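You operate a simulated robot arm through the tools that you are given. There is no shell and no other tool.

You run a simulated robot arm. Do the job below in one go: nothing can be reset, and whatever is moved stays where it is left.

JOB
Rub the white rust off the low bracket and brush zinc on the patch.
Fine: clamp it first, emery before zinc, tools back, release the clamp last. Set down upright: emery block. A coat counts when it lies all over at full strength: go over it till it gets no stronger. What is to be rubbed or washed off counts as gone when no trace of it is left.

Only the result counts: the job must be done as asked and must still hold three seconds after the hand-in. Knocking over, shifting, dropping, spilling or breaking anything else fails it.

ROBOT AND FRAMES
A 7-joint arm with a two-finger parallel gripper, fixed in place. Base frame: the origin is on the floor under the middle of its stand, x ahead of it, y to its left, z up; the work surface is at about z = 900. Units: mm, degrees, N and s.
It reaches about 1372 mm from its shoulder. Its first joint turns from -149.0 to 149.0 degrees. Payload 3.43 kg.
The TCP is the grasp point between the finger pads, 30 mm short of the fingertips. In the tool frame z runs along the fingers and y along their closing line. The gripper opens to 94 mm. The fingers are 28 mm wide and 10 mm thick; the gripper's body (50 by 96 mm) begins 55 mm behind the TCP.
Orientation is that of the tool frame in the base frame, as a unit quaternion [x, y, z, w]. With the fingers straight down and closing along the base's y, the tool's x points along the base's -x, its y along +y and its z along -z.

CONTROLS
- The arm moves only by the tool jog_arm. Its argument "deltas" is a list of rows, each an object of numbers (a shift or turn left out is 0, a gripper value left out holds the last): "tx", "ty", "tz": the shift along the tool's x, y, z in mm; "rx", "ry", "rz": the turn, a rotation vector about the tool's x, y, z in degrees; "fingers": the gripper command, from -1 (shut) to 1 (fully open), values between in proportion. In form: [{"tx": .., "ty": .., "tz": .., "rx": .., "ry": .., "rz": .., "fingers": ..}, ...]. A call has 1 to 20 rows; each row is the pose to reach, as a shift and turn from the pose commanded when the call began, along the tool's axes at that moment. Rows are played at 5 a second. More than 50 mm and 8.6 degrees between two rows, or a gripper value outside its range, and nothing of the call is played. A pose out of reach is approached as far as the arm can. The call stops where the force on the tool passes 40 N (or 10 N more than at its start, if that is more) or the arm is blocked; 0.2 s more then pass. Each finger travels about 45 mm/s and halts on what it meets, pressing with about 39 N; the grip force reading is that of the motor and also rises with nothing between the fingers. The clock runs only during rows and for 0.2 s after the last one: add rows that repeat a pose to give the fingers time. It gives the time, the measured TCP pose, the force on the tool (base axes), the opening and the grip force at its end, in the units of the frame above (readings bear some noise), with the torque about the TCP (base axes, N m) and any sound that the robot's microphone picked up, and new pictures: "views" is both (left out), scene, wrist or none.
- Cameras (640 x 400 px; columns grow to the right, rows downward): "scene" is fixed at [400.5, -650.1, 1693.7]; the picture's right is [0.98, -0.20, 0.00], its down [-0.09, -0.43, -0.90] and it looks along [0.18, 0.88, -0.44] (base axes); focal length 350 px, centre (320, 200). "wrist" rides on the gripper at [76, 14, -103] in the tool frame; the picture's right is [-0.18, 0.98, 0.00], its down [-0.75, -0.14, -0.64] and it looks along [-0.63, -0.12, 0.77] (tool axes); focal length 243 px, centre (320, 200). There is no depth. A picture from a camera that has moved, and an enlarged one, comes with that camera's place and axes in the base frame and with its lens.
- zoom(camera, box): a new picture of the part [left, top, right, bottom] of that camera's present view, enlarged. It takes no simulated time.
- hand_in(): hands the job in; it is judged then, once.

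Nothing tells you positions but the pictures and the camera data. Unless the task says otherwise, let go and move clear before handing in.

The tools are called after ">>>" by a JSON object that holds its "method" and its "body". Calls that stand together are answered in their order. jog_arm: Moves the arm, as the interface text tells. Its arguments: {"type":"object","properties":{"deltas":{"type":"array","items":{"type":"object","properties":{"tx":{"type":"number"},"ty":{"type":"number"},"tz":{"type":"number"},"rx":{"type":"number"},"ry":{"type":"number"},"rz":{"type":"number"},"fingers":{"type":"number"}}}},"views":{"type":"string","enum":["both","scene","wrist","none"]}},"required":["deltas"]} The other tools are called the same way: zoom (camera, box) takes an enlarged picture of a part of a camera's view; hand_in () hands the job in.

At the start:

```text
time_s: 0.0
tool_pos: [529.3, 834.1, 1248.2]
tcp_rot: [0.0, 1.0, 0.0, 0.0]
contact_force: [0.5, -0.4, -0.2]
wrist_torque: [0.0, 0.04, -0.02]
finger_gap: 94.0
grasp_force: 0.1
```

scene: 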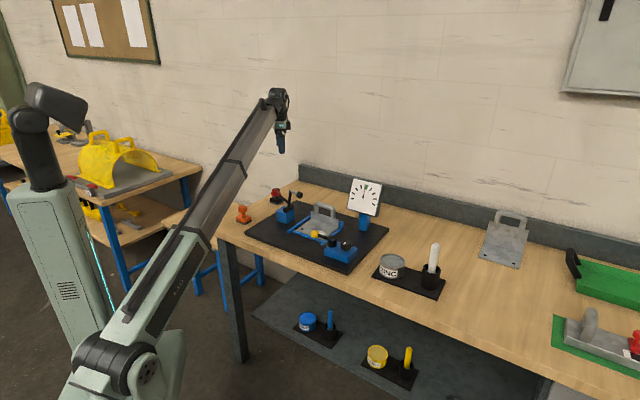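
wrist: 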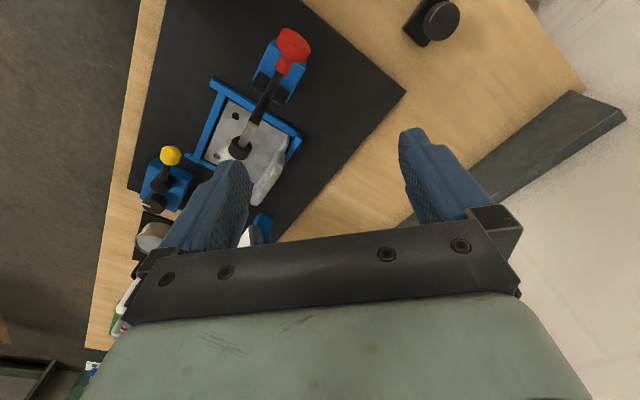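

I see a bench with a black fixture plate holding a bracket, two toggle clamps (red and yellow knobs), a dial, a zinc pot with brush, and more things to the right. I'll zoom in to identify everything before moving.

>>> {"method": "zoom", "body": {"camera": "scene", "box": [230, 160, 400, 280]}}

>>> {"method": "zoom", "body": {"camera": "scene", "box": [360, 220, 460, 310]}}

>>> {"method": "zoom", "body": {"camera": "scene", "box": [460, 190, 640, 400]}}

>>> {"method": "zoom", "body": {"camera": "scene", "box": [270, 290, 440, 400]}}

>>> {"method": "zoom", "body": {"camera": "scene", "box": [0, 90, 230, 270]}}

>>> {"method": "zoom", "body": {"camera": "wrist", "box": [100, 0, 420, 260]}}

```text
3.33 times, centred on (315, 220) of scene
camera zoom: at [400.5, -650.1, 1693.7], right [0.98, -0.2, 0.0], down [-0.09, -0.43, -0.9], along [0.18, 0.88, -0.44], focal length 1165 px, centre (337, 133)
```

zoom: 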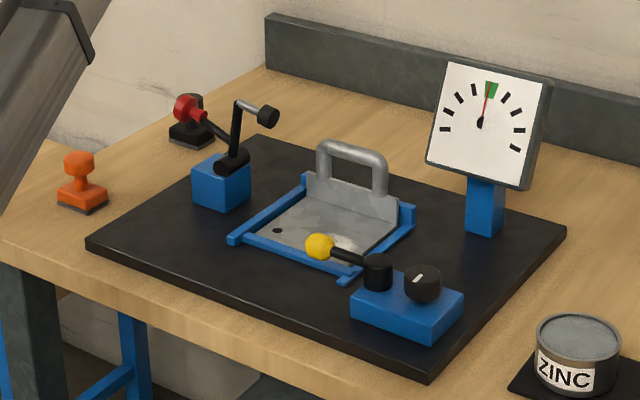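

```text
4.44 times, centred on (410, 265) of scene
camera zoom: at [400.5, -650.1, 1693.7], right [0.98, -0.2, 0.0], down [-0.09, -0.43, -0.9], along [0.18, 0.88, -0.44], focal length 1553 px, centre (-80, -89)
```

zoom: 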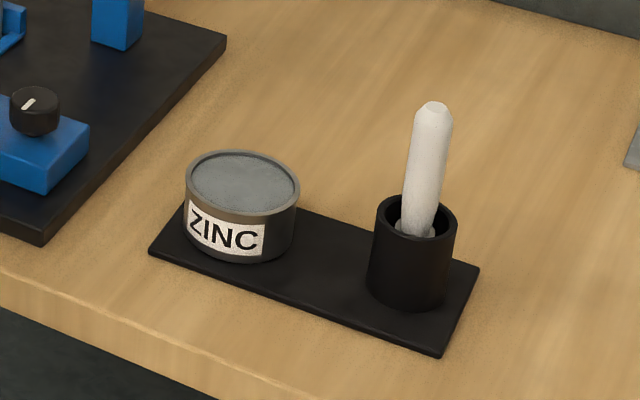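

```text
1.90 times, centred on (550, 295) of scene
camera zoom: at [400.5, -650.1, 1693.7], right [0.98, -0.2, 0.0], down [-0.09, -0.43, -0.9], along [0.18, 0.88, -0.44], focal length 666 px, centre (-118, 19)
```

zoom: 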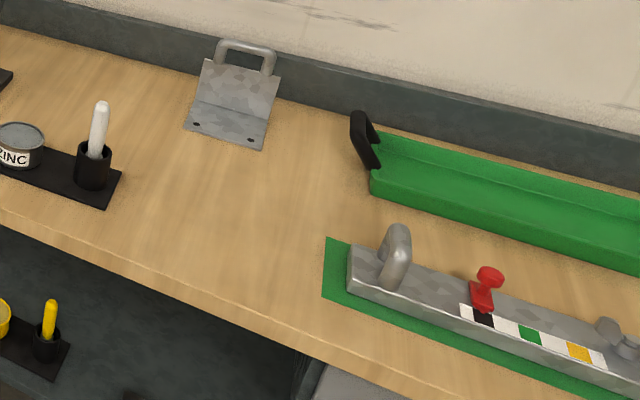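

```text
3.64 times, centred on (355, 345) of scene
camera zoom: at [400.5, -650.1, 1693.7], right [0.98, -0.2, 0.0], down [-0.09, -0.43, -0.9], along [0.18, 0.88, -0.44], focal length 1271 px, centre (193, -327)
```

zoom: 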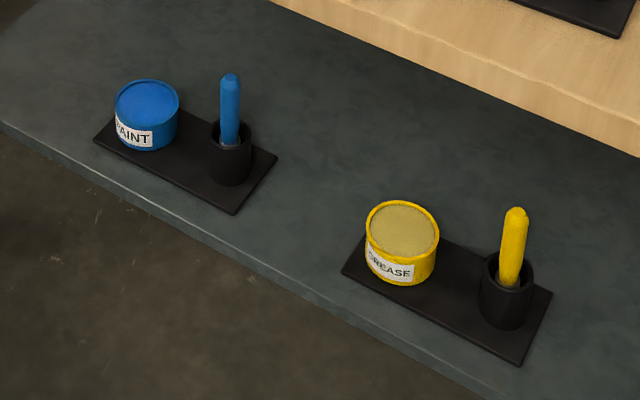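

```text
2.22 times, centred on (115, 180) of scene
camera zoom: at [400.5, -650.1, 1693.7], right [0.98, -0.2, 0.0], down [-0.09, -0.43, -0.9], along [0.18, 0.88, -0.44], focal length 777 px, centre (776, 244)
```

zoom: 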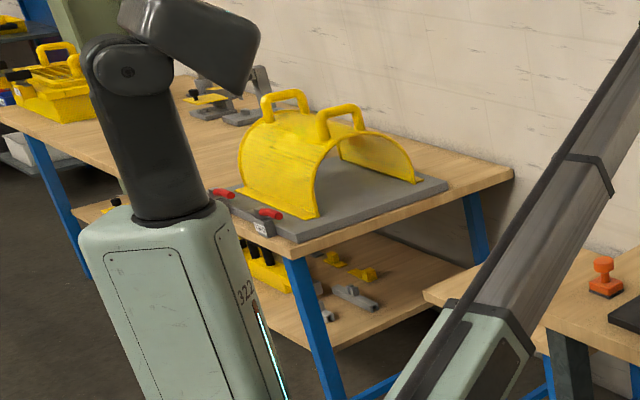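

```text
1.54 times, centred on (260, 130) of wrist
camera zoom: at [453.3, 847.3, 1350.1], right [0.18, 0.98, 0.0], down [0.75, -0.14, 0.64], along [0.63, -0.12, -0.77], focal length 373 px, centre (412, 308)
```

zoom: 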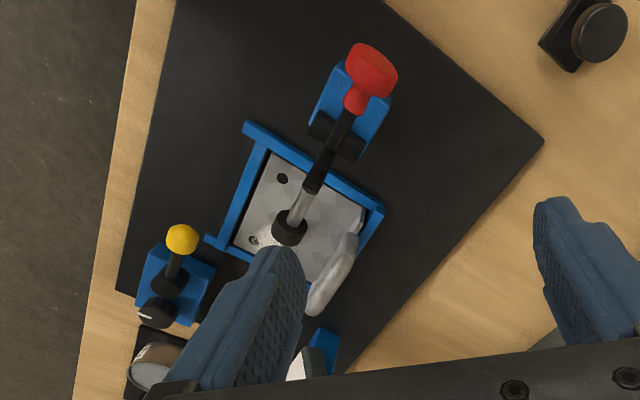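

The fixture bracket looks like the low one (a taller one leans further right). I'll move the hand over to look at the bracket, clamp and blocks more closely with the wrist camera.

>>> {"method": "jog_arm", "body": {"deltas": [{"tx": 10, "ty": -35, "tz": 20}, {"tx": 20, "ty": -70, "tz": 40}, {"tx": 30, "ty": -105, "tz": 60}, {"tx": 40, "ty": -140, "tz": 80}, {"tx": 45, "ty": -172, "tz": 100}, {"tx": 45, "ty": -172, "tz": 100}], "views": "both"}}

```text
time_s: 1.4
tool_pos: [484.4, 662.1, 1149.2]
tcp_rot: [0.0, 1.0, 0.0, 0.001]
contact_force: [0.2, -0.3, 0.0]
wrist_torque: [-0.02, -0.02, 0.0]
finger_gap: 94.0
grasp_force: 0.1
camera wrist: at [408.5, 675.7, 1250.6], right [0.18, 0.98, 0.0], down [0.75, -0.14, 0.64], along [0.63, -0.12, -0.77], focal length 243 px, centre (320, 200)
```

scene: 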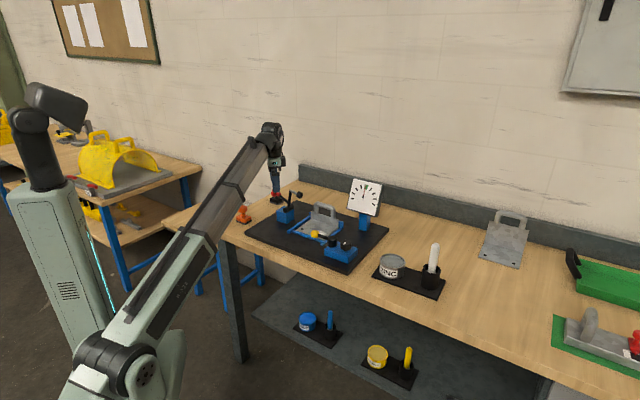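
wrist: 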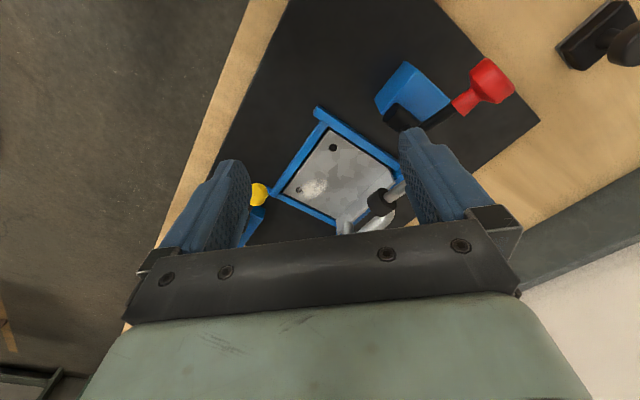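

I can see the white patch on the bracket's plate near the yellow knob. Zooming for details.

>>> {"method": "zoom", "body": {"camera": "wrist", "box": [240, 80, 420, 240]}}

>>> {"method": "zoom", "body": {"camera": "wrist", "box": [360, 0, 640, 175]}}

>>> {"method": "zoom", "body": {"camera": "scene", "box": [230, 180, 330, 243]}}

>>> {"method": "zoom", "body": {"camera": "scene", "box": [290, 180, 390, 270]}}

```text
2.50 times, centred on (330, 160) of wrist
camera zoom: at [408.5, 675.7, 1250.6], right [0.18, 0.98, 0.0], down [0.75, -0.14, 0.64], along [0.63, -0.12, -0.77], focal length 606 px, centre (295, 300)
```

zoom: 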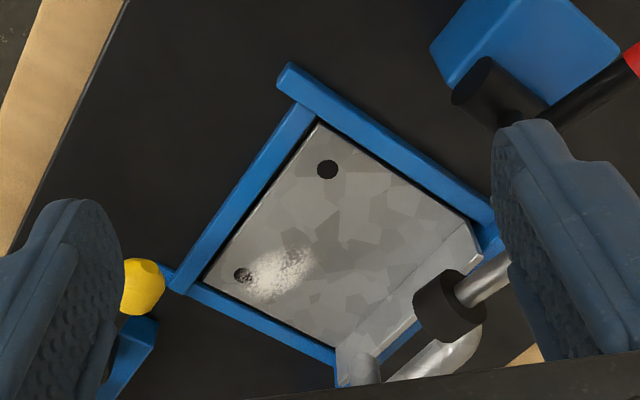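

```text
2.29 times, centred on (500, 88) of wrist
camera zoom: at [408.5, 675.7, 1250.6], right [0.18, 0.98, 0.0], down [0.75, -0.14, 0.64], along [0.63, -0.12, -0.77], focal length 555 px, centre (-91, 457)
```

zoom: 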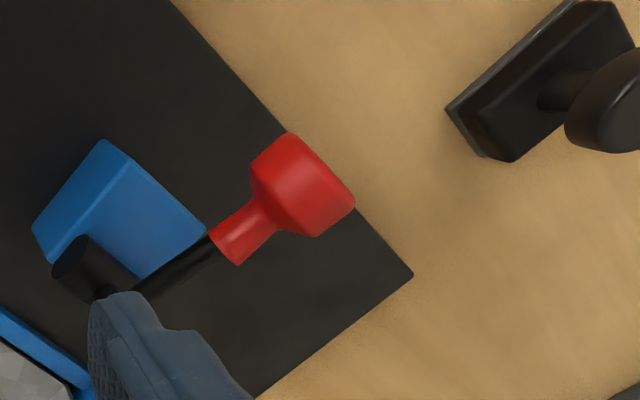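

```text
6.35 times, centred on (280, 212) of scene
camera zoom: at [400.5, -650.1, 1693.7], right [0.98, -0.2, 0.0], down [-0.09, -0.43, -0.9], along [0.18, 0.88, -0.44], focal length 2219 px, centre (574, 127)
```

zoom: 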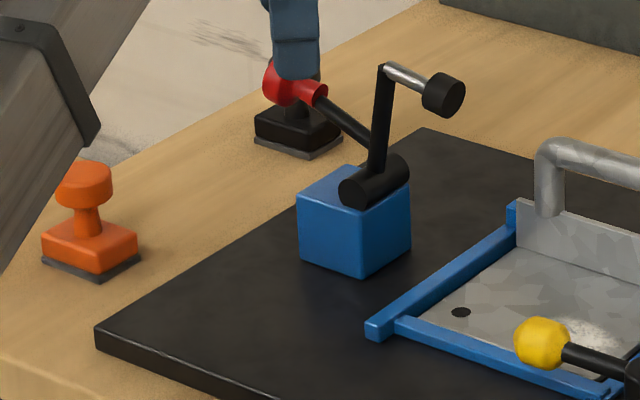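

```text
4.44 times, centred on (340, 225) of scene
camera zoom: at [400.5, -650.1, 1693.7], right [0.98, -0.2, 0.0], down [-0.09, -0.43, -0.9], along [0.18, 0.88, -0.44], focal length 1553 px, centre (231, 89)
```

zoom: 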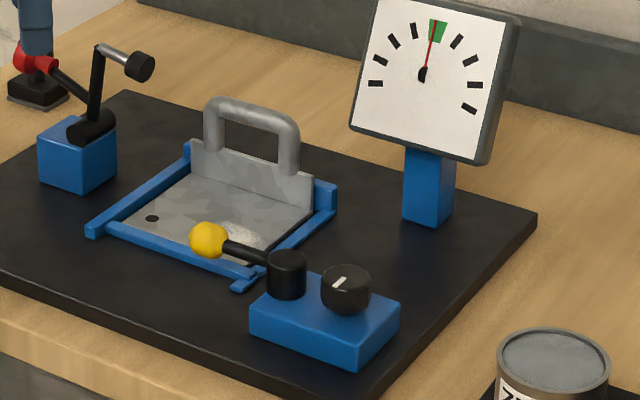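

The patch is on the near-left part of the plate; the toggle clamp (red handle) is open with its pad raised. Next I shift to view the clamp and the orange/black blocks better.

>>> {"method": "jog_arm", "body": {"deltas": [{"tx": 21, "ty": 33, "tz": 6}, {"tx": 42, "ty": 66, "tz": 12}, {"tx": 64, "ty": 98, "tz": 19}, {"tx": 64, "ty": 98, "tz": 19}], "views": "wrist"}}

>>> {"method": "zoom", "body": {"camera": "wrist", "box": [240, 50, 440, 240]}}

>>> {"method": "jog_arm", "body": {"deltas": [{"tx": 40, "ty": 20}, {"tx": 80, "ty": 40}, {"tx": 120, "ty": 50}, {"tx": 160, "ty": 60}, {"tx": 160, "ty": 60}], "views": "wrist"}}

```text
time_s: 2.4
tool_pos: [422.2, 760.3, 1128.8]
tcp_rot: [0.0, 1.0, -0.001, 0.0]
contact_force: [0.0, -0.4, -0.3]
wrist_torque: [0.04, 0.0, -0.02]
finger_gap: 93.9
grasp_force: 0.0
camera wrist: at [345.1, 773.9, 1231.0], right [0.18, 0.98, 0.0], down [0.75, -0.14, 0.64], along [0.63, -0.12, -0.77], focal length 243 px, centre (320, 200)
```

wrist: 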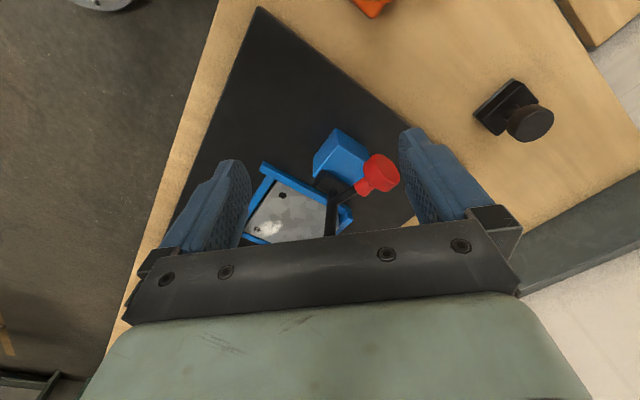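

```text
2.11 times, centred on (340, 145) of wrist
camera zoom: at [345.1, 773.9, 1231.0], right [0.18, 0.98, 0.0], down [0.75, -0.14, 0.64], along [0.63, -0.12, -0.77], focal length 511 px, centre (278, 316)
```

zoom: 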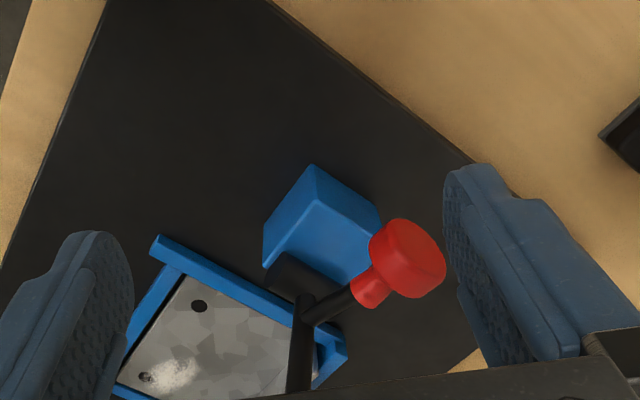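

```text
time_s: 3.6
tool_pos: [261.6, 818.3, 1127.2]
tcp_rot: [0.0, 1.0, 0.0, 0.0]
contact_force: [0.6, 0.2, -0.6]
wrist_torque: [-0.01, -0.02, 0.02]
finger_gap: 93.8
grasp_force: 0.0
camera wrist: at [186.4, 831.9, 1229.0], right [0.18, 0.98, 0.0], down [0.75, -0.14, 0.64], along [0.63, -0.12, -0.77], focal length 243 px, centre (320, 200)
```

wrist: 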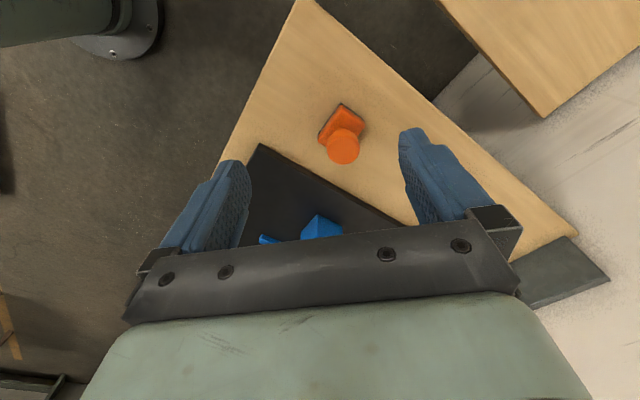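

Orange block visible directly. Zooming on it, and on the scene view of the red block on the right.

>>> {"method": "zoom", "body": {"camera": "wrist", "box": [290, 85, 390, 175]}}

>>> {"method": "zoom", "body": {"camera": "scene", "box": [230, 180, 300, 230]}}

>>> {"method": "zoom", "body": {"camera": "scene", "box": [560, 310, 640, 370]}}

>>> {"method": "zoom", "body": {"camera": "scene", "box": [470, 200, 540, 275]}}

```text
4.44 times, centred on (340, 130) of wrist
camera zoom: at [186.4, 831.9, 1229.0], right [0.18, 0.98, 0.0], down [0.75, -0.14, 0.64], along [0.63, -0.12, -0.77], focal length 1078 px, centre (231, 511)
```

zoom: 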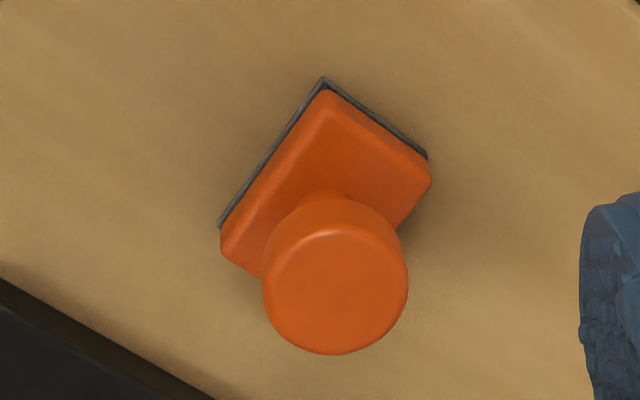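

```text
8.00 times, centred on (265, 205) of scene
camera zoom: at [400.5, -650.1, 1693.7], right [0.98, -0.2, 0.0], down [-0.09, -0.43, -0.9], along [0.18, 0.88, -0.44], focal length 2796 px, centre (760, 160)
```

zoom: 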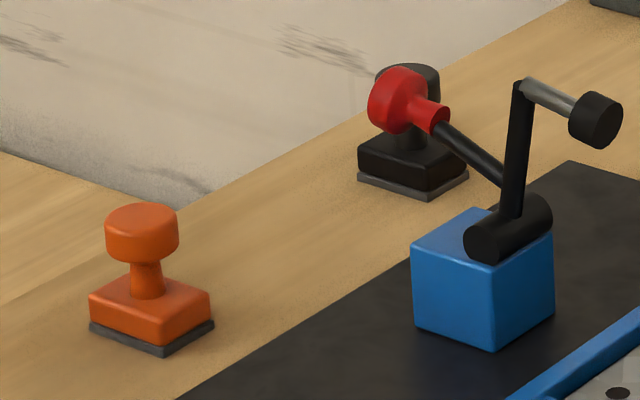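

```text
6.67 times, centred on (600, 340) of scene
camera zoom: at [400.5, -650.1, 1693.7], right [0.98, -0.2, 0.0], down [-0.09, -0.43, -0.9], along [0.18, 0.88, -0.44], focal length 2330 px, centre (-1547, -733)
```

zoom: 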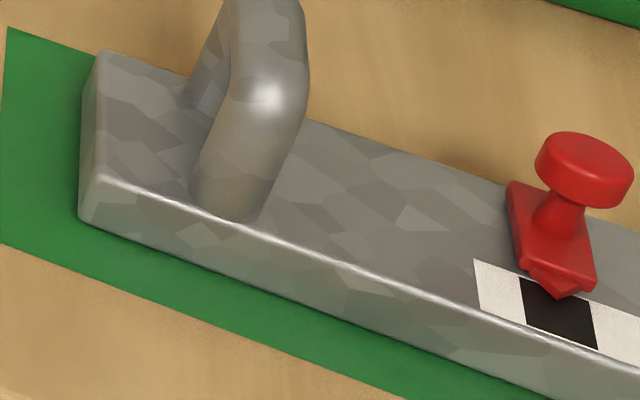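

```text
5.33 times, centred on (505, 238) of scene
camera zoom: at [400.5, -650.1, 1693.7], right [0.98, -0.2, 0.0], down [-0.09, -0.43, -0.9], along [0.18, 0.88, -0.44], focal length 1864 px, centre (-667, 0)
```

zoom: 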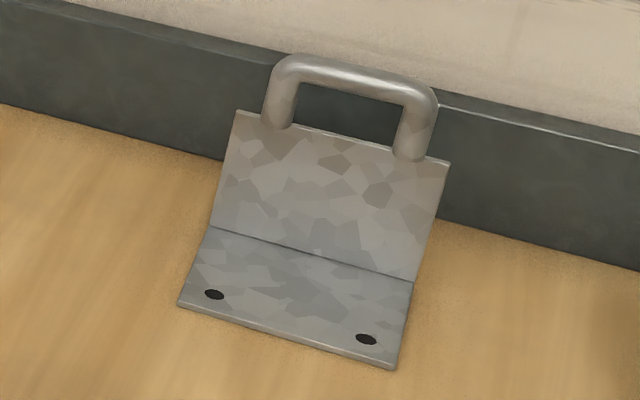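

Red piece on the right is a pointer tool, and the tall bracket has no rust. I'll zoom hard on the soles of the orange and black blocks to tell which is emery.

>>> {"method": "zoom", "body": {"camera": "scene", "box": [235, 200, 261, 226]}}

>>> {"method": "zoom", "body": {"camera": "scene", "box": [268, 184, 294, 208]}}

>>> {"method": "zoom", "body": {"camera": "scene", "box": [275, 185, 315, 225]}}

>>> {"method": "zoom", "body": {"camera": "scene", "box": [305, 225, 365, 265]}}

>>> {"method": "zoom", "body": {"camera": "scene", "box": [345, 175, 385, 215]}}

```text
15.38 times, centred on (248, 213) of scene
camera zoom: at [400.5, -650.1, 1693.7], right [0.98, -0.2, 0.0], down [-0.09, -0.43, -0.9], along [0.18, 0.88, -0.44], focal length 5376 px, centre (1428, 0)
```

zoom: 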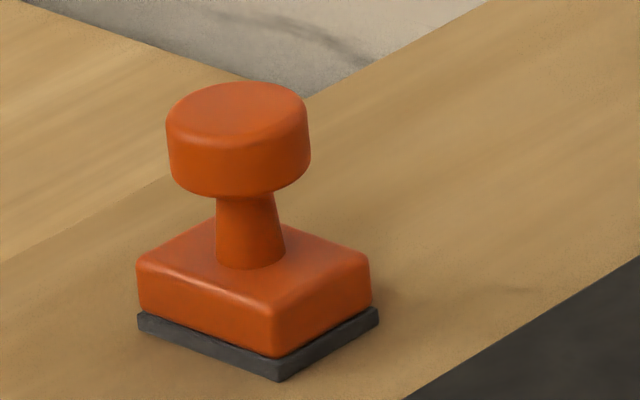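

```text
16.00 times, centred on (281, 196) of scene
camera zoom: at [400.5, -650.1, 1693.7], right [0.98, -0.2, 0.0], down [-0.09, -0.43, -0.9], along [0.18, 0.88, -0.44], focal length 5592 px, centre (944, 264)
```

zoom: 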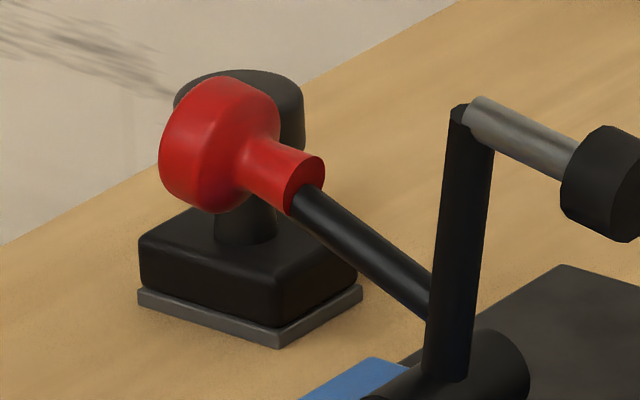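

```text
10.00 times, centred on (295, 205) of scene
camera zoom: at [400.5, -650.1, 1693.7], right [0.98, -0.2, 0.0], down [-0.09, -0.43, -0.9], along [0.18, 0.88, -0.44], focal length 3495 px, centre (570, 150)
```

zoom: 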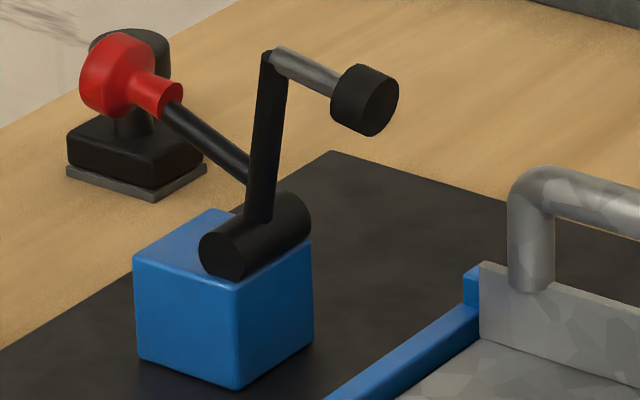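

```text
10.00 times, centred on (335, 245) of scene
camera zoom: at [400.5, -650.1, 1693.7], right [0.98, -0.2, 0.0], down [-0.09, -0.43, -0.9], along [0.18, 0.88, -0.44], focal length 3495 px, centre (170, -250)
```

zoom: 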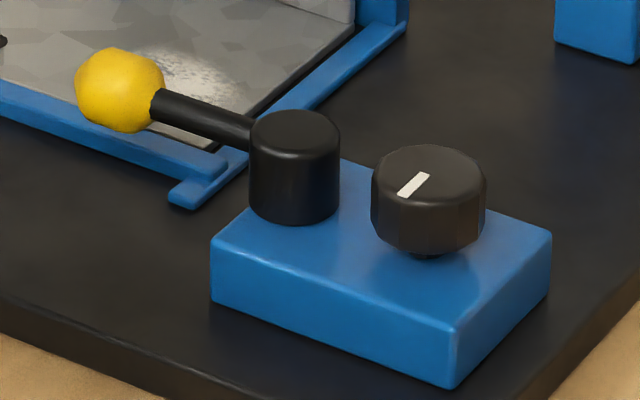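

```text
10.00 times, centred on (365, 195) of scene
camera zoom: at [400.5, -650.1, 1693.7], right [0.98, -0.2, 0.0], down [-0.09, -0.43, -0.9], along [0.18, 0.88, -0.44], focal length 3495 px, centre (-130, 250)
```

zoom: 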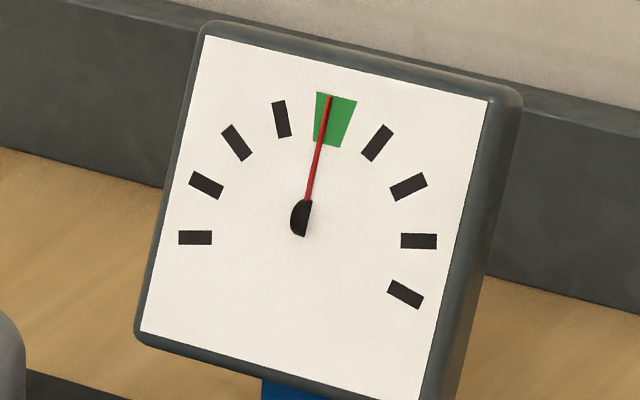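

Two knob-handled blocks differ in handle and sole shade. I'll check the left bench for other blocks too, then get close looks at both soles.

>>> {"method": "zoom", "body": {"camera": "scene", "box": [70, 180, 170, 250]}}

>>> {"method": "zoom", "body": {"camera": "scene", "box": [50, 110, 180, 200]}}

>>> {"method": "zoom", "body": {"camera": "scene", "box": [0, 90, 80, 160]}}

>>> {"method": "zoom", "body": {"camera": "scene", "box": [560, 240, 640, 400]}}

>>> {"method": "zoom", "body": {"camera": "wrist", "box": [315, 95, 365, 140]}}

```text
5.71 times, centred on (120, 215) of scene
camera zoom: at [400.5, -650.1, 1693.7], right [0.98, -0.2, 0.0], down [-0.09, -0.43, -0.9], along [0.18, 0.88, -0.44], focal length 1997 px, centre (1463, 114)
```

zoom: 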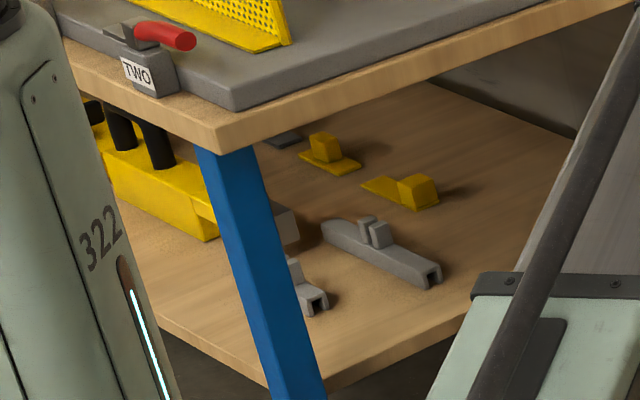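

```text
4.44 times, centred on (115, 155) of scene
camera zoom: at [400.5, -650.1, 1693.7], right [0.98, -0.2, 0.0], down [-0.09, -0.43, -0.9], along [0.18, 0.88, -0.44], focal length 1553 px, centre (1231, 400)
```

zoom: 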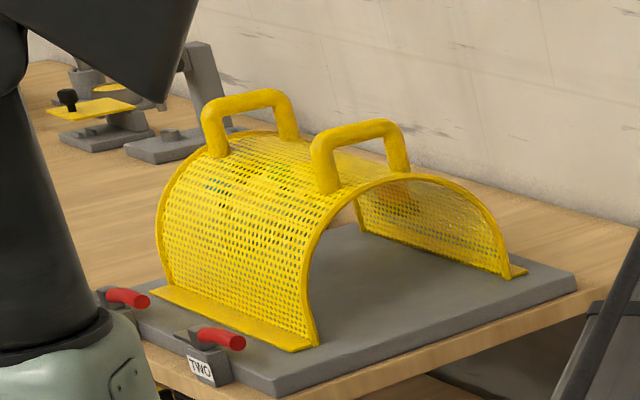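

```text
5.71 times, centred on (40, 125) of scene
camera zoom: at [400.5, -650.1, 1693.7], right [0.98, -0.2, 0.0], down [-0.09, -0.43, -0.9], along [0.18, 0.88, -0.44], focal length 1997 px, centre (1920, 629)
```

zoom: 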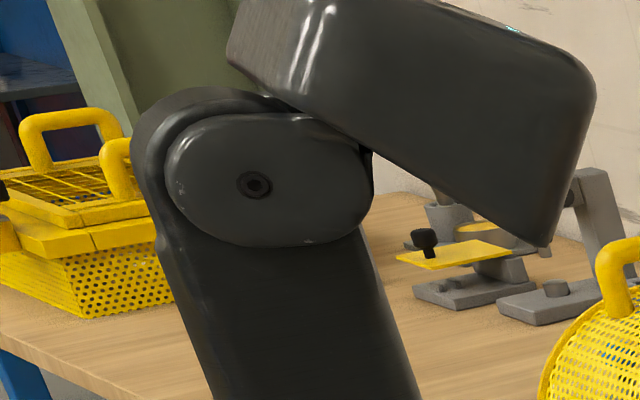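

```text
2.50 times, centred on (600, 320) of scene
camera zoom: at [400.5, -650.1, 1693.7], right [0.98, -0.2, 0.0], down [-0.09, -0.43, -0.9], along [0.18, 0.88, -0.44], focal length 874 px, centre (-380, -100)
```

zoom: 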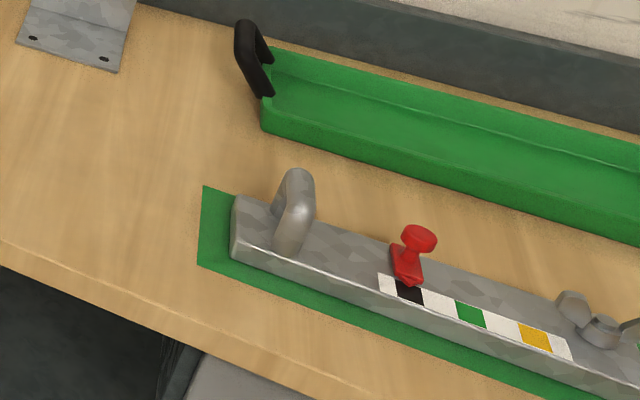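

```text
8.89 times, centred on (340, 118) of wrist
camera zoom: at [186.4, 831.9, 1229.0], right [0.18, 0.98, 0.0], down [0.75, -0.14, 0.64], along [0.63, -0.12, -0.77], focal length 2157 px, centre (142, 933)
```

zoom: 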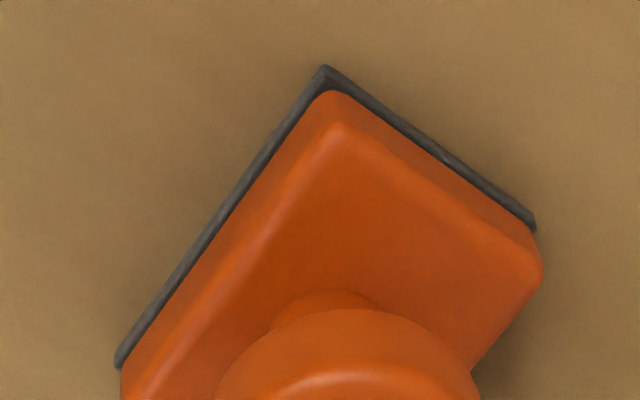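

No other candidate blocks at this station. I'll move over to see the black block up close.

>>> {"method": "jog_arm", "body": {"deltas": [{"tx": -23, "ty": 37, "tz": 7}, {"tx": -46, "ty": 74, "tz": 14}, {"tx": -69, "ty": 111, "tz": 21}, {"tx": -92, "ty": 148, "tz": 28}, {"tx": -113, "ty": 184, "tz": 37}, {"tx": -113, "ty": 184, "tz": 37}], "views": "wrist"}}

>>> {"method": "zoom", "body": {"camera": "wrist", "box": [270, 100, 390, 220]}}

```text
time_s: 5.0
tool_pos: [373.9, 1004.1, 1093.5]
tcp_rot: [0.0, 1.0, 0.001, 0.0]
contact_force: [0.5, -0.7, 0.2]
wrist_torque: [0.0, 0.01, -0.03]
finger_gap: 93.9
grasp_force: 0.1
camera wrist: at [298.0, 1017.7, 1194.9], right [0.18, 0.98, 0.0], down [0.75, -0.14, 0.64], along [0.63, -0.12, -0.77], focal length 243 px, centre (320, 200)
```

wrist: 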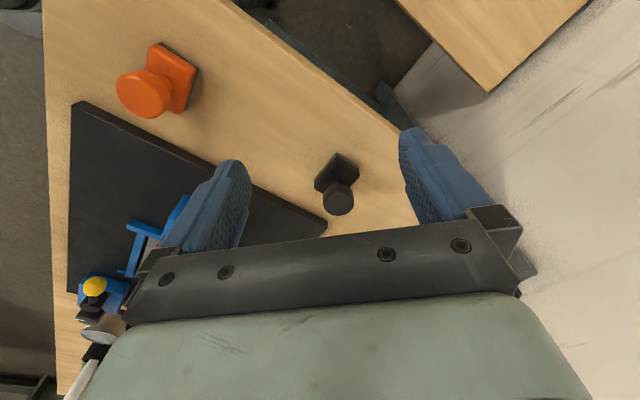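

```text
3.33 times, centred on (330, 160) of wrist
camera zoom: at [298.0, 1017.7, 1194.9], right [0.18, 0.98, 0.0], down [0.75, -0.14, 0.64], along [0.63, -0.12, -0.77], focal length 809 px, centre (287, 333)
```

zoom: 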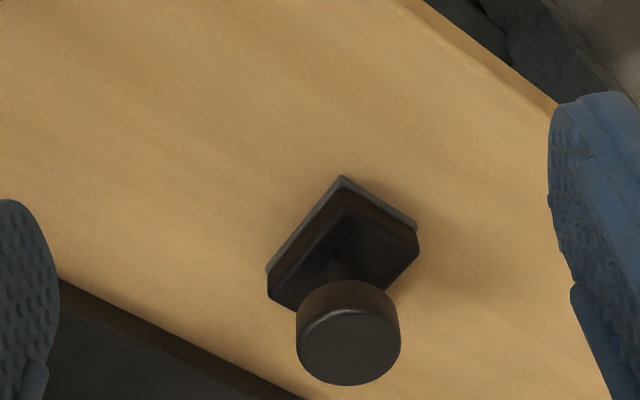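

>>> {"method": "zoom", "body": {"camera": "wrist", "box": [312, 150, 362, 190]}}

>>> {"method": "zoom", "body": {"camera": "wrist", "box": [110, 35, 210, 125]}}

>>> {"method": "zoom", "body": {"camera": "scene", "box": [272, 195, 286, 207]}}

>>> {"method": "zoom", "body": {"camera": "scene", "box": [238, 216, 252, 227]}}

```text
10.00 times, centred on (337, 170) of wrist
camera zoom: at [298.0, 1017.7, 1194.9], right [0.18, 0.98, 0.0], down [0.75, -0.14, 0.64], along [0.63, -0.12, -0.77], focal length 2426 px, centre (150, 500)
```

zoom: 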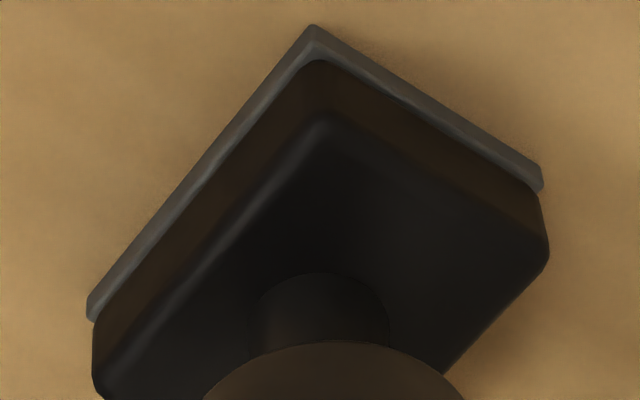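

```text
4.44 times, centred on (160, 80) of wrist
camera zoom: at [298.0, 1017.7, 1194.9], right [0.18, 0.98, 0.0], down [0.75, -0.14, 0.64], along [0.63, -0.12, -0.77], focal length 1078 px, centre (1031, 733)
```

zoom: 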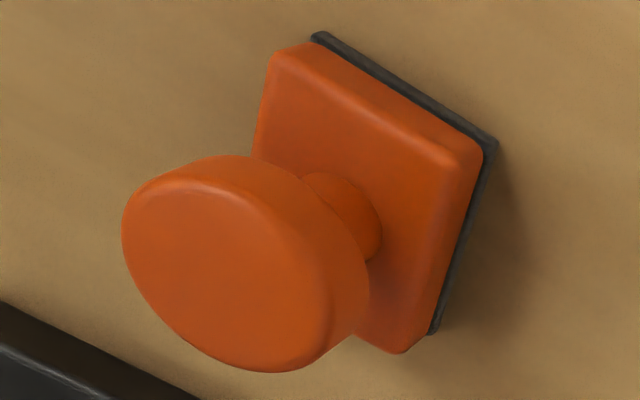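

```text
16.00 times, centred on (279, 201) of scene
camera zoom: at [400.5, -650.1, 1693.7], right [0.98, -0.2, 0.0], down [-0.09, -0.43, -0.9], along [0.18, 0.88, -0.44], focal length 5592 px, centre (976, 184)
```

zoom: 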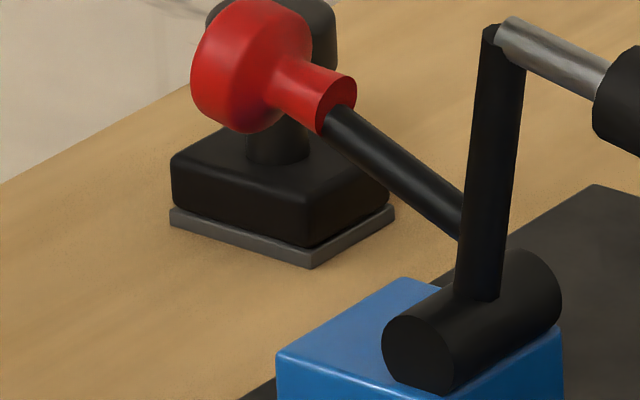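

```text
16.00 times, centred on (245, 222) of scene
camera zoom: at [400.5, -650.1, 1693.7], right [0.98, -0.2, 0.0], down [-0.09, -0.43, -0.9], along [0.18, 0.88, -0.44], focal length 5592 px, centre (1520, -144)
```

zoom: 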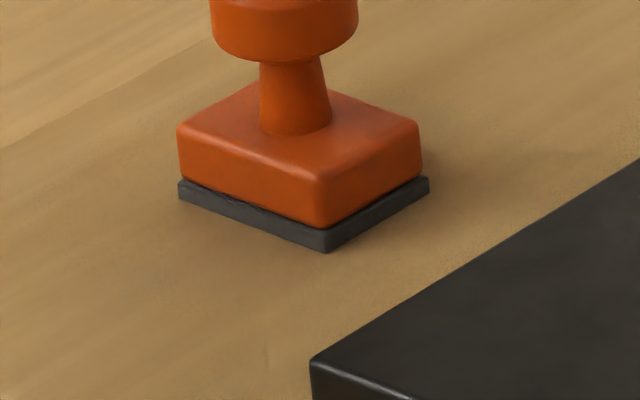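

The orange block's sole is dark charcoal grit (emery-like), the black one's a lighter felt-like grey; the orange is at about (339, 834) with knob top z≈953, bench ≈880, bracket plate top ≈900. The clamp's red handle is at about (490, 810, 1027), pivot (540, 751, 964); it needs swinging over toward the bracket. I'll close the fingers, turn 45° and go behind the handle.

>>> {"method": "jog_arm", "body": {"deltas": [{"tx": -12, "ty": -26, "tz": -5, "rz": 7.5, "fingers": -1}, {"tx": -24, "ty": -52, "tz": -5, "rz": 15, "fingers": -1}, {"tx": -36, "ty": -78, "tz": -5, "rz": 22.5, "fingers": -1}, {"tx": -48, "ty": -104, "tz": -5, "rz": 30, "fingers": -1}, {"tx": -61, "ty": -130, "tz": -5, "rz": 37.5, "fingers": -1}, {"tx": -73, "ty": -154, "tz": -5, "rz": 45, "fingers": -1}, {"tx": -73, "ty": -154, "tz": -5, "rz": 45, "fingers": -1}, {"tx": -73, "ty": -154, "tz": -5, "rz": 45, "fingers": -1}], "views": "both"}}

```text
time_s: 6.8
tool_pos: [446.3, 849.8, 1098.0]
tcp_rot: [0.384, 0.923, 0.0, 0.0]
contact_force: [-0.5, 0.1, -0.1]
wrist_torque: [0.0, 0.0, 0.02]
finger_gap: 0.3
grasp_force: 33.1
camera wrist: at [403.6, 913.4, 1198.6], right [0.83, 0.56, 0.0], down [0.43, -0.63, 0.64], along [0.36, -0.53, -0.77], focal length 243 px, centre (320, 200)
```

scene: 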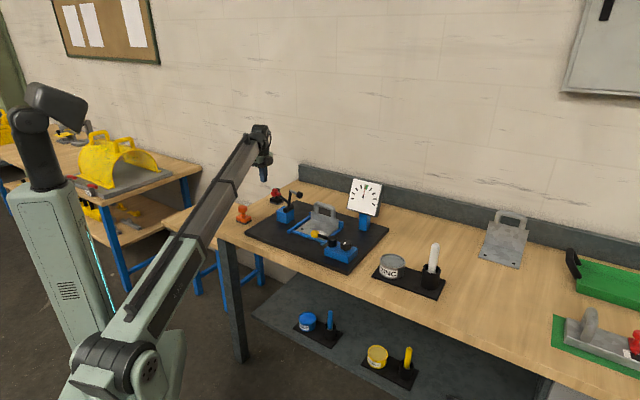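
wrist: 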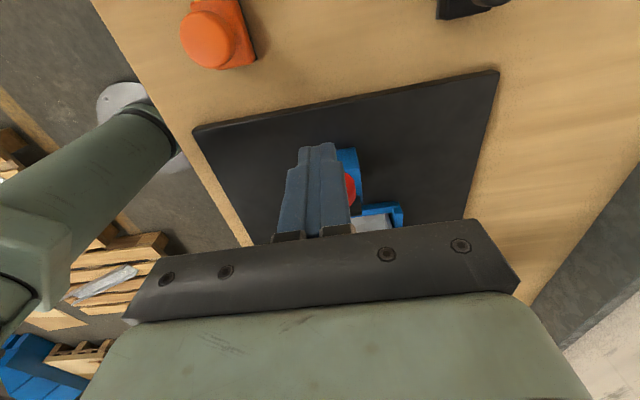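

Fingers closed and aligned behind the handle. I lower to z≈1050 and start pushing along +u gently.

>>> {"method": "jog_arm", "body": {"deltas": [{"tz": 24}, {"tz": 48}, {"tx": -12, "tz": 48}, {"tx": -24, "tz": 48}, {"tx": -32, "tz": 48}, {"tx": -40, "tz": 48}, {"tx": -48, "tz": 48}, {"tx": -56, "tz": 48}, {"tx": -64, "tz": 48}, {"tx": -72, "tz": 48}], "views": "both"}}

>>> {"method": "zoom", "body": {"camera": "scene", "box": [250, 165, 350, 245]}}

```text
time_s: 8.4
tool_pos: [473.3, 823.9, 1050.8]
tcp_rot: [0.378, 0.926, 0.004, -0.007]
contact_force: [-8.1, 5.1, 2.5]
wrist_torque: [0.2, 0.17, -0.11]
finger_gap: 0.3
grasp_force: 32.8
stopped in row 7: the force on the tool passed its limit at 48 N (the readings are from after the stop); the commanded pose is now the measured one
camera wrist: at [429.1, 885.7, 1155.3], right [0.82, 0.57, 0.0], down [0.45, -0.64, 0.63], along [0.36, -0.52, -0.78], focal length 243 px, centre (320, 200)
```

scene: 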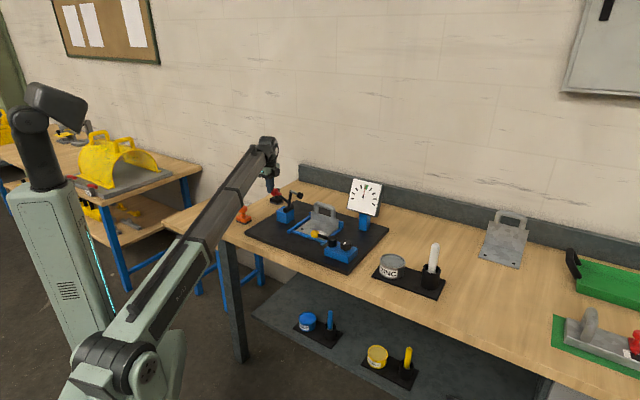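
wrist: 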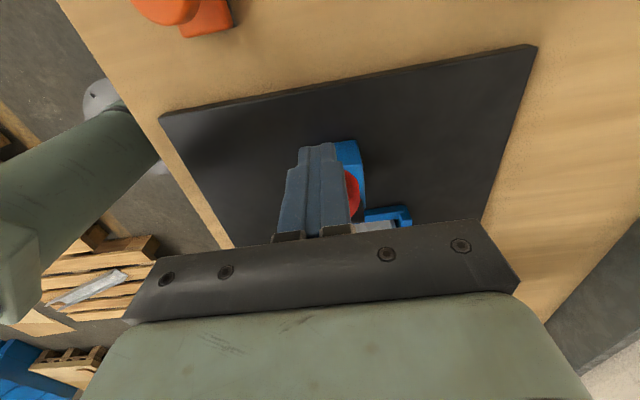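

```text
5.00 times, centred on (300, 205) of scene
camera zoom: at [400.5, -650.1, 1693.7], right [0.98, -0.2, 0.0], down [-0.09, -0.43, -0.9], along [0.18, 0.88, -0.44], focal length 1747 px, centre (420, 175)
```

zoom: 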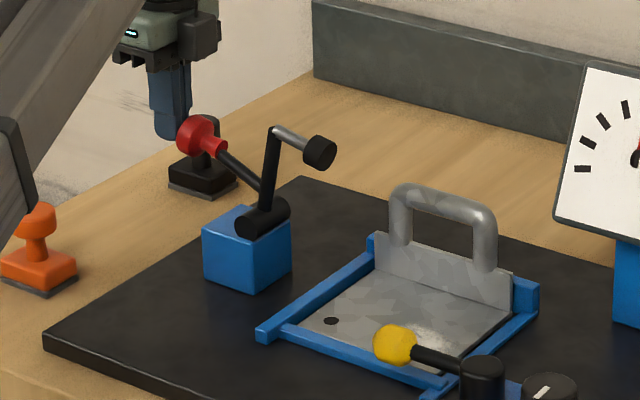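

Contact was made with the handle and it stopped on force. I'll push more slowly along the handle's arc (forward and up) and see if it turns.

>>> {"method": "jog_arm", "body": {"deltas": [{"tx": -3, "tz": -2}, {"tx": -6, "tz": -4}, {"tx": -9, "tz": -7}, {"tx": -12, "tz": -9}, {"tx": -15, "tz": -11}, {"tx": -18, "tz": -13}, {"tx": -21, "tz": -15}, {"tx": -24, "tz": -17}], "views": "scene"}}

>>> {"method": "zoom", "body": {"camera": "scene", "box": [250, 165, 350, 245]}}

```text
time_s: 9.4
tool_pos: [478.9, 819.1, 1062.1]
tcp_rot: [0.377, 0.926, 0.007, -0.011]
contact_force: [-7.2, 4.2, 2.0]
wrist_torque: [0.18, 0.12, -0.04]
finger_gap: 0.0
grasp_force: 33.0
stopped in row 4: the force on the tool passed its limit at 42 N (the readings are from after the stop); the commanded pose is now the measured one
```

scene: 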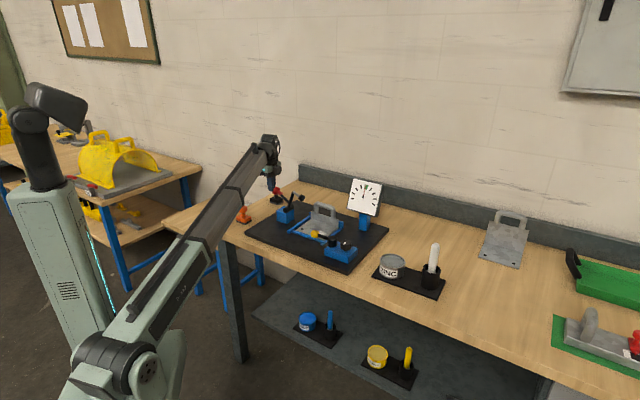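

```text
5.00 times, centred on (300, 205) of scene
camera zoom: at [400.5, -650.1, 1693.7], right [0.98, -0.2, 0.0], down [-0.09, -0.43, -0.9], along [0.18, 0.88, -0.44], focal length 1747 px, centre (420, 175)
```

zoom: 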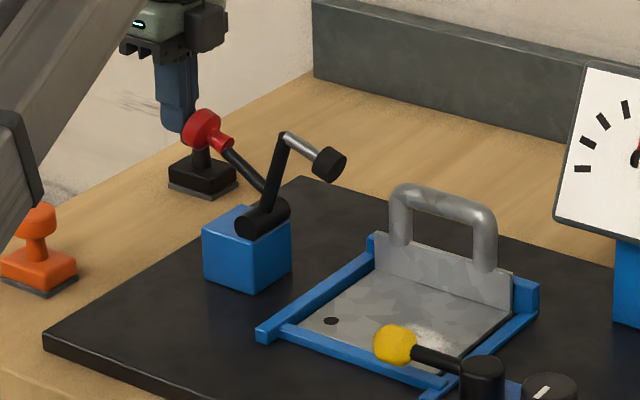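

The lever turned a bit and stays where it is pushed, so it's just stiff. I keep pushing in small steps, more upward along its arc.

>>> {"method": "jog_arm", "body": {"deltas": [{"tx": -2, "tz": 0}, {"tx": -4, "tz": 0}, {"tx": -6, "tz": -1}, {"tx": -8, "tz": -1}, {"tx": -10, "tz": -1}, {"tx": -12, "tz": -2}, {"tx": -14, "tz": -2}, {"tx": -16, "tz": -2}, {"tx": -18, "tz": -2}, {"tx": -20, "tz": -3}, {"tx": -22, "tz": -3}, {"tx": -24, "tz": -3}], "views": "none"}}

>>> {"method": "zoom", "body": {"camera": "scene", "box": [250, 165, 350, 245]}}

```text
time_s: 10.2
tool_pos: [480.7, 817.3, 1065.7]
tcp_rot: [0.374, 0.927, 0.009, -0.014]
contact_force: [-4.8, 3.4, 3.7]
wrist_torque: [0.13, 0.1, -0.07]
finger_gap: 0.0
grasp_force: 33.1
stopped in row 4: the force on the tool passed its limit at 42 N (the readings are from after the stop); the commanded pose is now the measured one
```

```text
5.00 times, centred on (300, 205) of scene
camera zoom: at [400.5, -650.1, 1693.7], right [0.98, -0.2, 0.0], down [-0.09, -0.43, -0.9], along [0.18, 0.88, -0.44], focal length 1747 px, centre (420, 175)
```

zoom: 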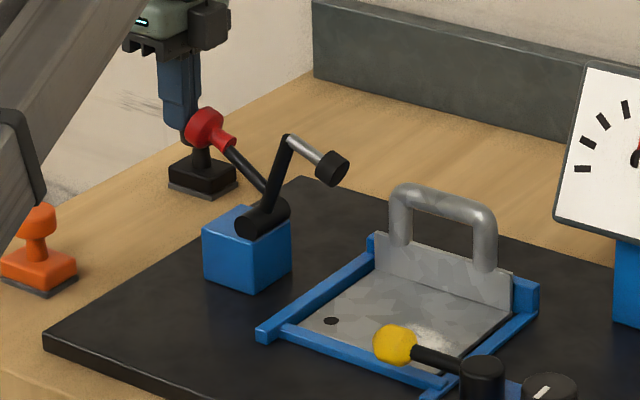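

The fingertip was riding up the knob. I'll back off, drop lower and tilt the fingers forward so they lie along the underside of the handle and push along its arc.

>>> {"method": "jog_arm", "body": {"deltas": [{"tx": 20}, {"tx": 28.4, "tz": 20}, {"tx": 28.4, "tz": 49.7}, {"tx": 26, "tz": 49.7, "ry": -7.3, "rz": 0.2}, {"tx": 24, "tz": 49.5, "ry": -14.6, "rz": 0.4}, {"tx": 21, "tz": 49.3, "ry": -22, "rz": 0.6}, {"tx": 19, "tz": 49, "ry": -29.3, "rz": 0.8}, {"tx": 17, "tz": 48.8, "ry": -36.7, "rz": 1}, {"tx": 15.5, "tz": 48.7, "ry": -44, "rz": 1}, {"tx": 15.5, "tz": 48.7, "ry": -44, "rz": 1}], "views": "both"}}

>>> {"method": "zoom", "body": {"camera": "scene", "box": [250, 165, 350, 245]}}

```text
time_s: 12.4
tool_pos: [469.5, 828.3, 1016.4]
tcp_rot: [0.358, 0.861, -0.133, 0.336]
contact_force: [-1.8, 0.9, -2.7]
wrist_torque: [0.0, 0.09, 0.0]
finger_gap: 0.0
grasp_force: 33.3
camera wrist: at [391.3, 926.9, 1040.7], right [0.79, 0.6, 0.14], down [-0.02, -0.2, 0.98], along [0.61, -0.78, -0.14], focal length 243 px, centre (320, 200)
```

scene: 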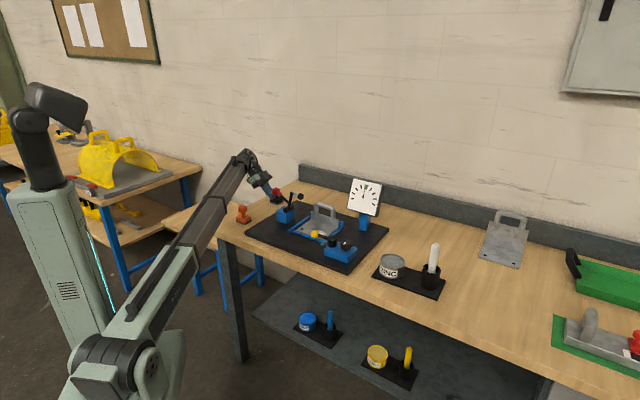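
wrist: 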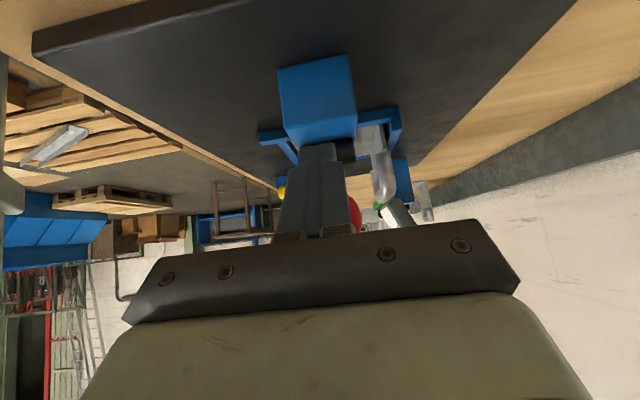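

```text
5.00 times, centred on (300, 205) of scene
camera zoom: at [400.5, -650.1, 1693.7], right [0.98, -0.2, 0.0], down [-0.09, -0.43, -0.9], along [0.18, 0.88, -0.44], focal length 1747 px, centre (420, 175)
```

zoom: 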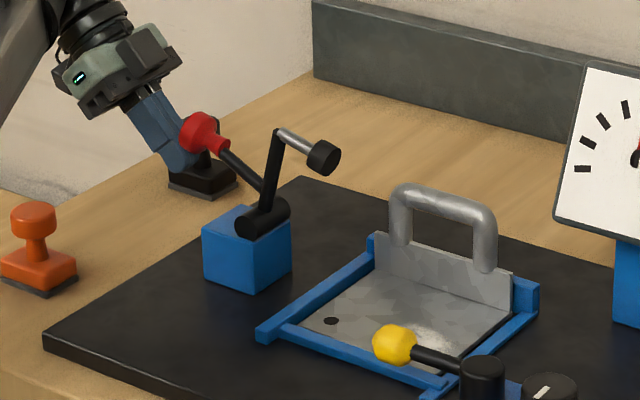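

The fingers now lie along the handle's underside. I'll rotate the hand about the clamp's pivot in small steps, pushing the handle round.

>>> {"method": "jog_arm", "body": {"deltas": [{"tx": -3.84, "tz": -1.4, "ry": 2}, {"tx": -7.73, "tz": -2.67, "ry": 4}, {"tx": -11.65, "tz": -3.8, "ry": 6}, {"tx": -15.62, "tz": -4.8, "ry": 8}, {"tx": -19.6, "tz": -5.65, "ry": 10}, {"tx": -23.64, "tz": -6.36, "ry": 12}, {"tx": -27.69, "tz": -6.93, "ry": 14}, {"tx": -31.75, "tz": -7.37, "ry": 16}, {"tx": -35.83, "tz": -7.66, "ry": 18}, {"tx": -39.92, "tz": -7.81, "ry": 20}, {"tx": -44.01, "tz": -7.81, "ry": 22}, {"tx": -48.09, "tz": -7.67, "ry": 24}, {"tx": -52.18, "tz": -7.4, "ry": 26}, {"tx": -56.25, "tz": -6.98, "ry": 28}, {"tx": -60.29, "tz": -6.41, "ry": 30}], "views": "scene"}}

>>> {"method": "zoom", "body": {"camera": "scene", "box": [250, 165, 350, 245]}}

```text
time_s: 15.6
tool_pos: [498.5, 798.6, 1061.7]
tcp_rot: [0.381, 0.918, -0.036, 0.102]
contact_force: [0.1, -0.3, 0.6]
wrist_torque: [-0.02, 0.02, -0.02]
finger_gap: 0.0
grasp_force: 33.1
```

scene: 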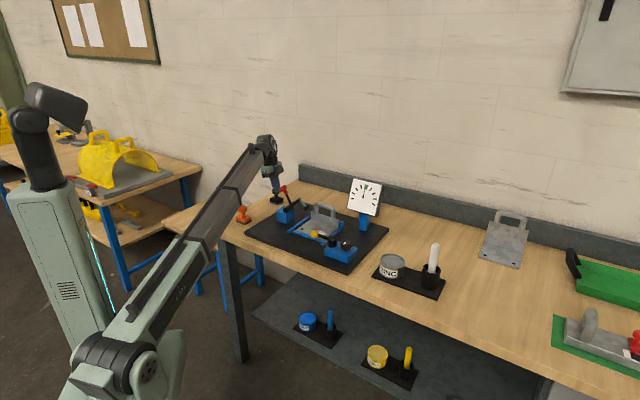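

```text
5.00 times, centred on (300, 205) of scene
camera zoom: at [400.5, -650.1, 1693.7], right [0.98, -0.2, 0.0], down [-0.09, -0.43, -0.9], along [0.18, 0.88, -0.44], focal length 1747 px, centre (420, 175)
```

zoom: 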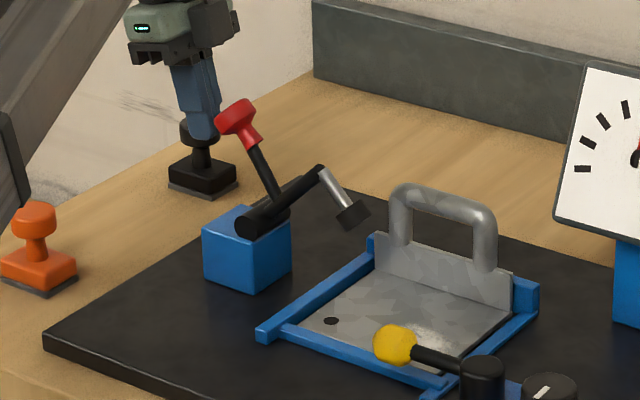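

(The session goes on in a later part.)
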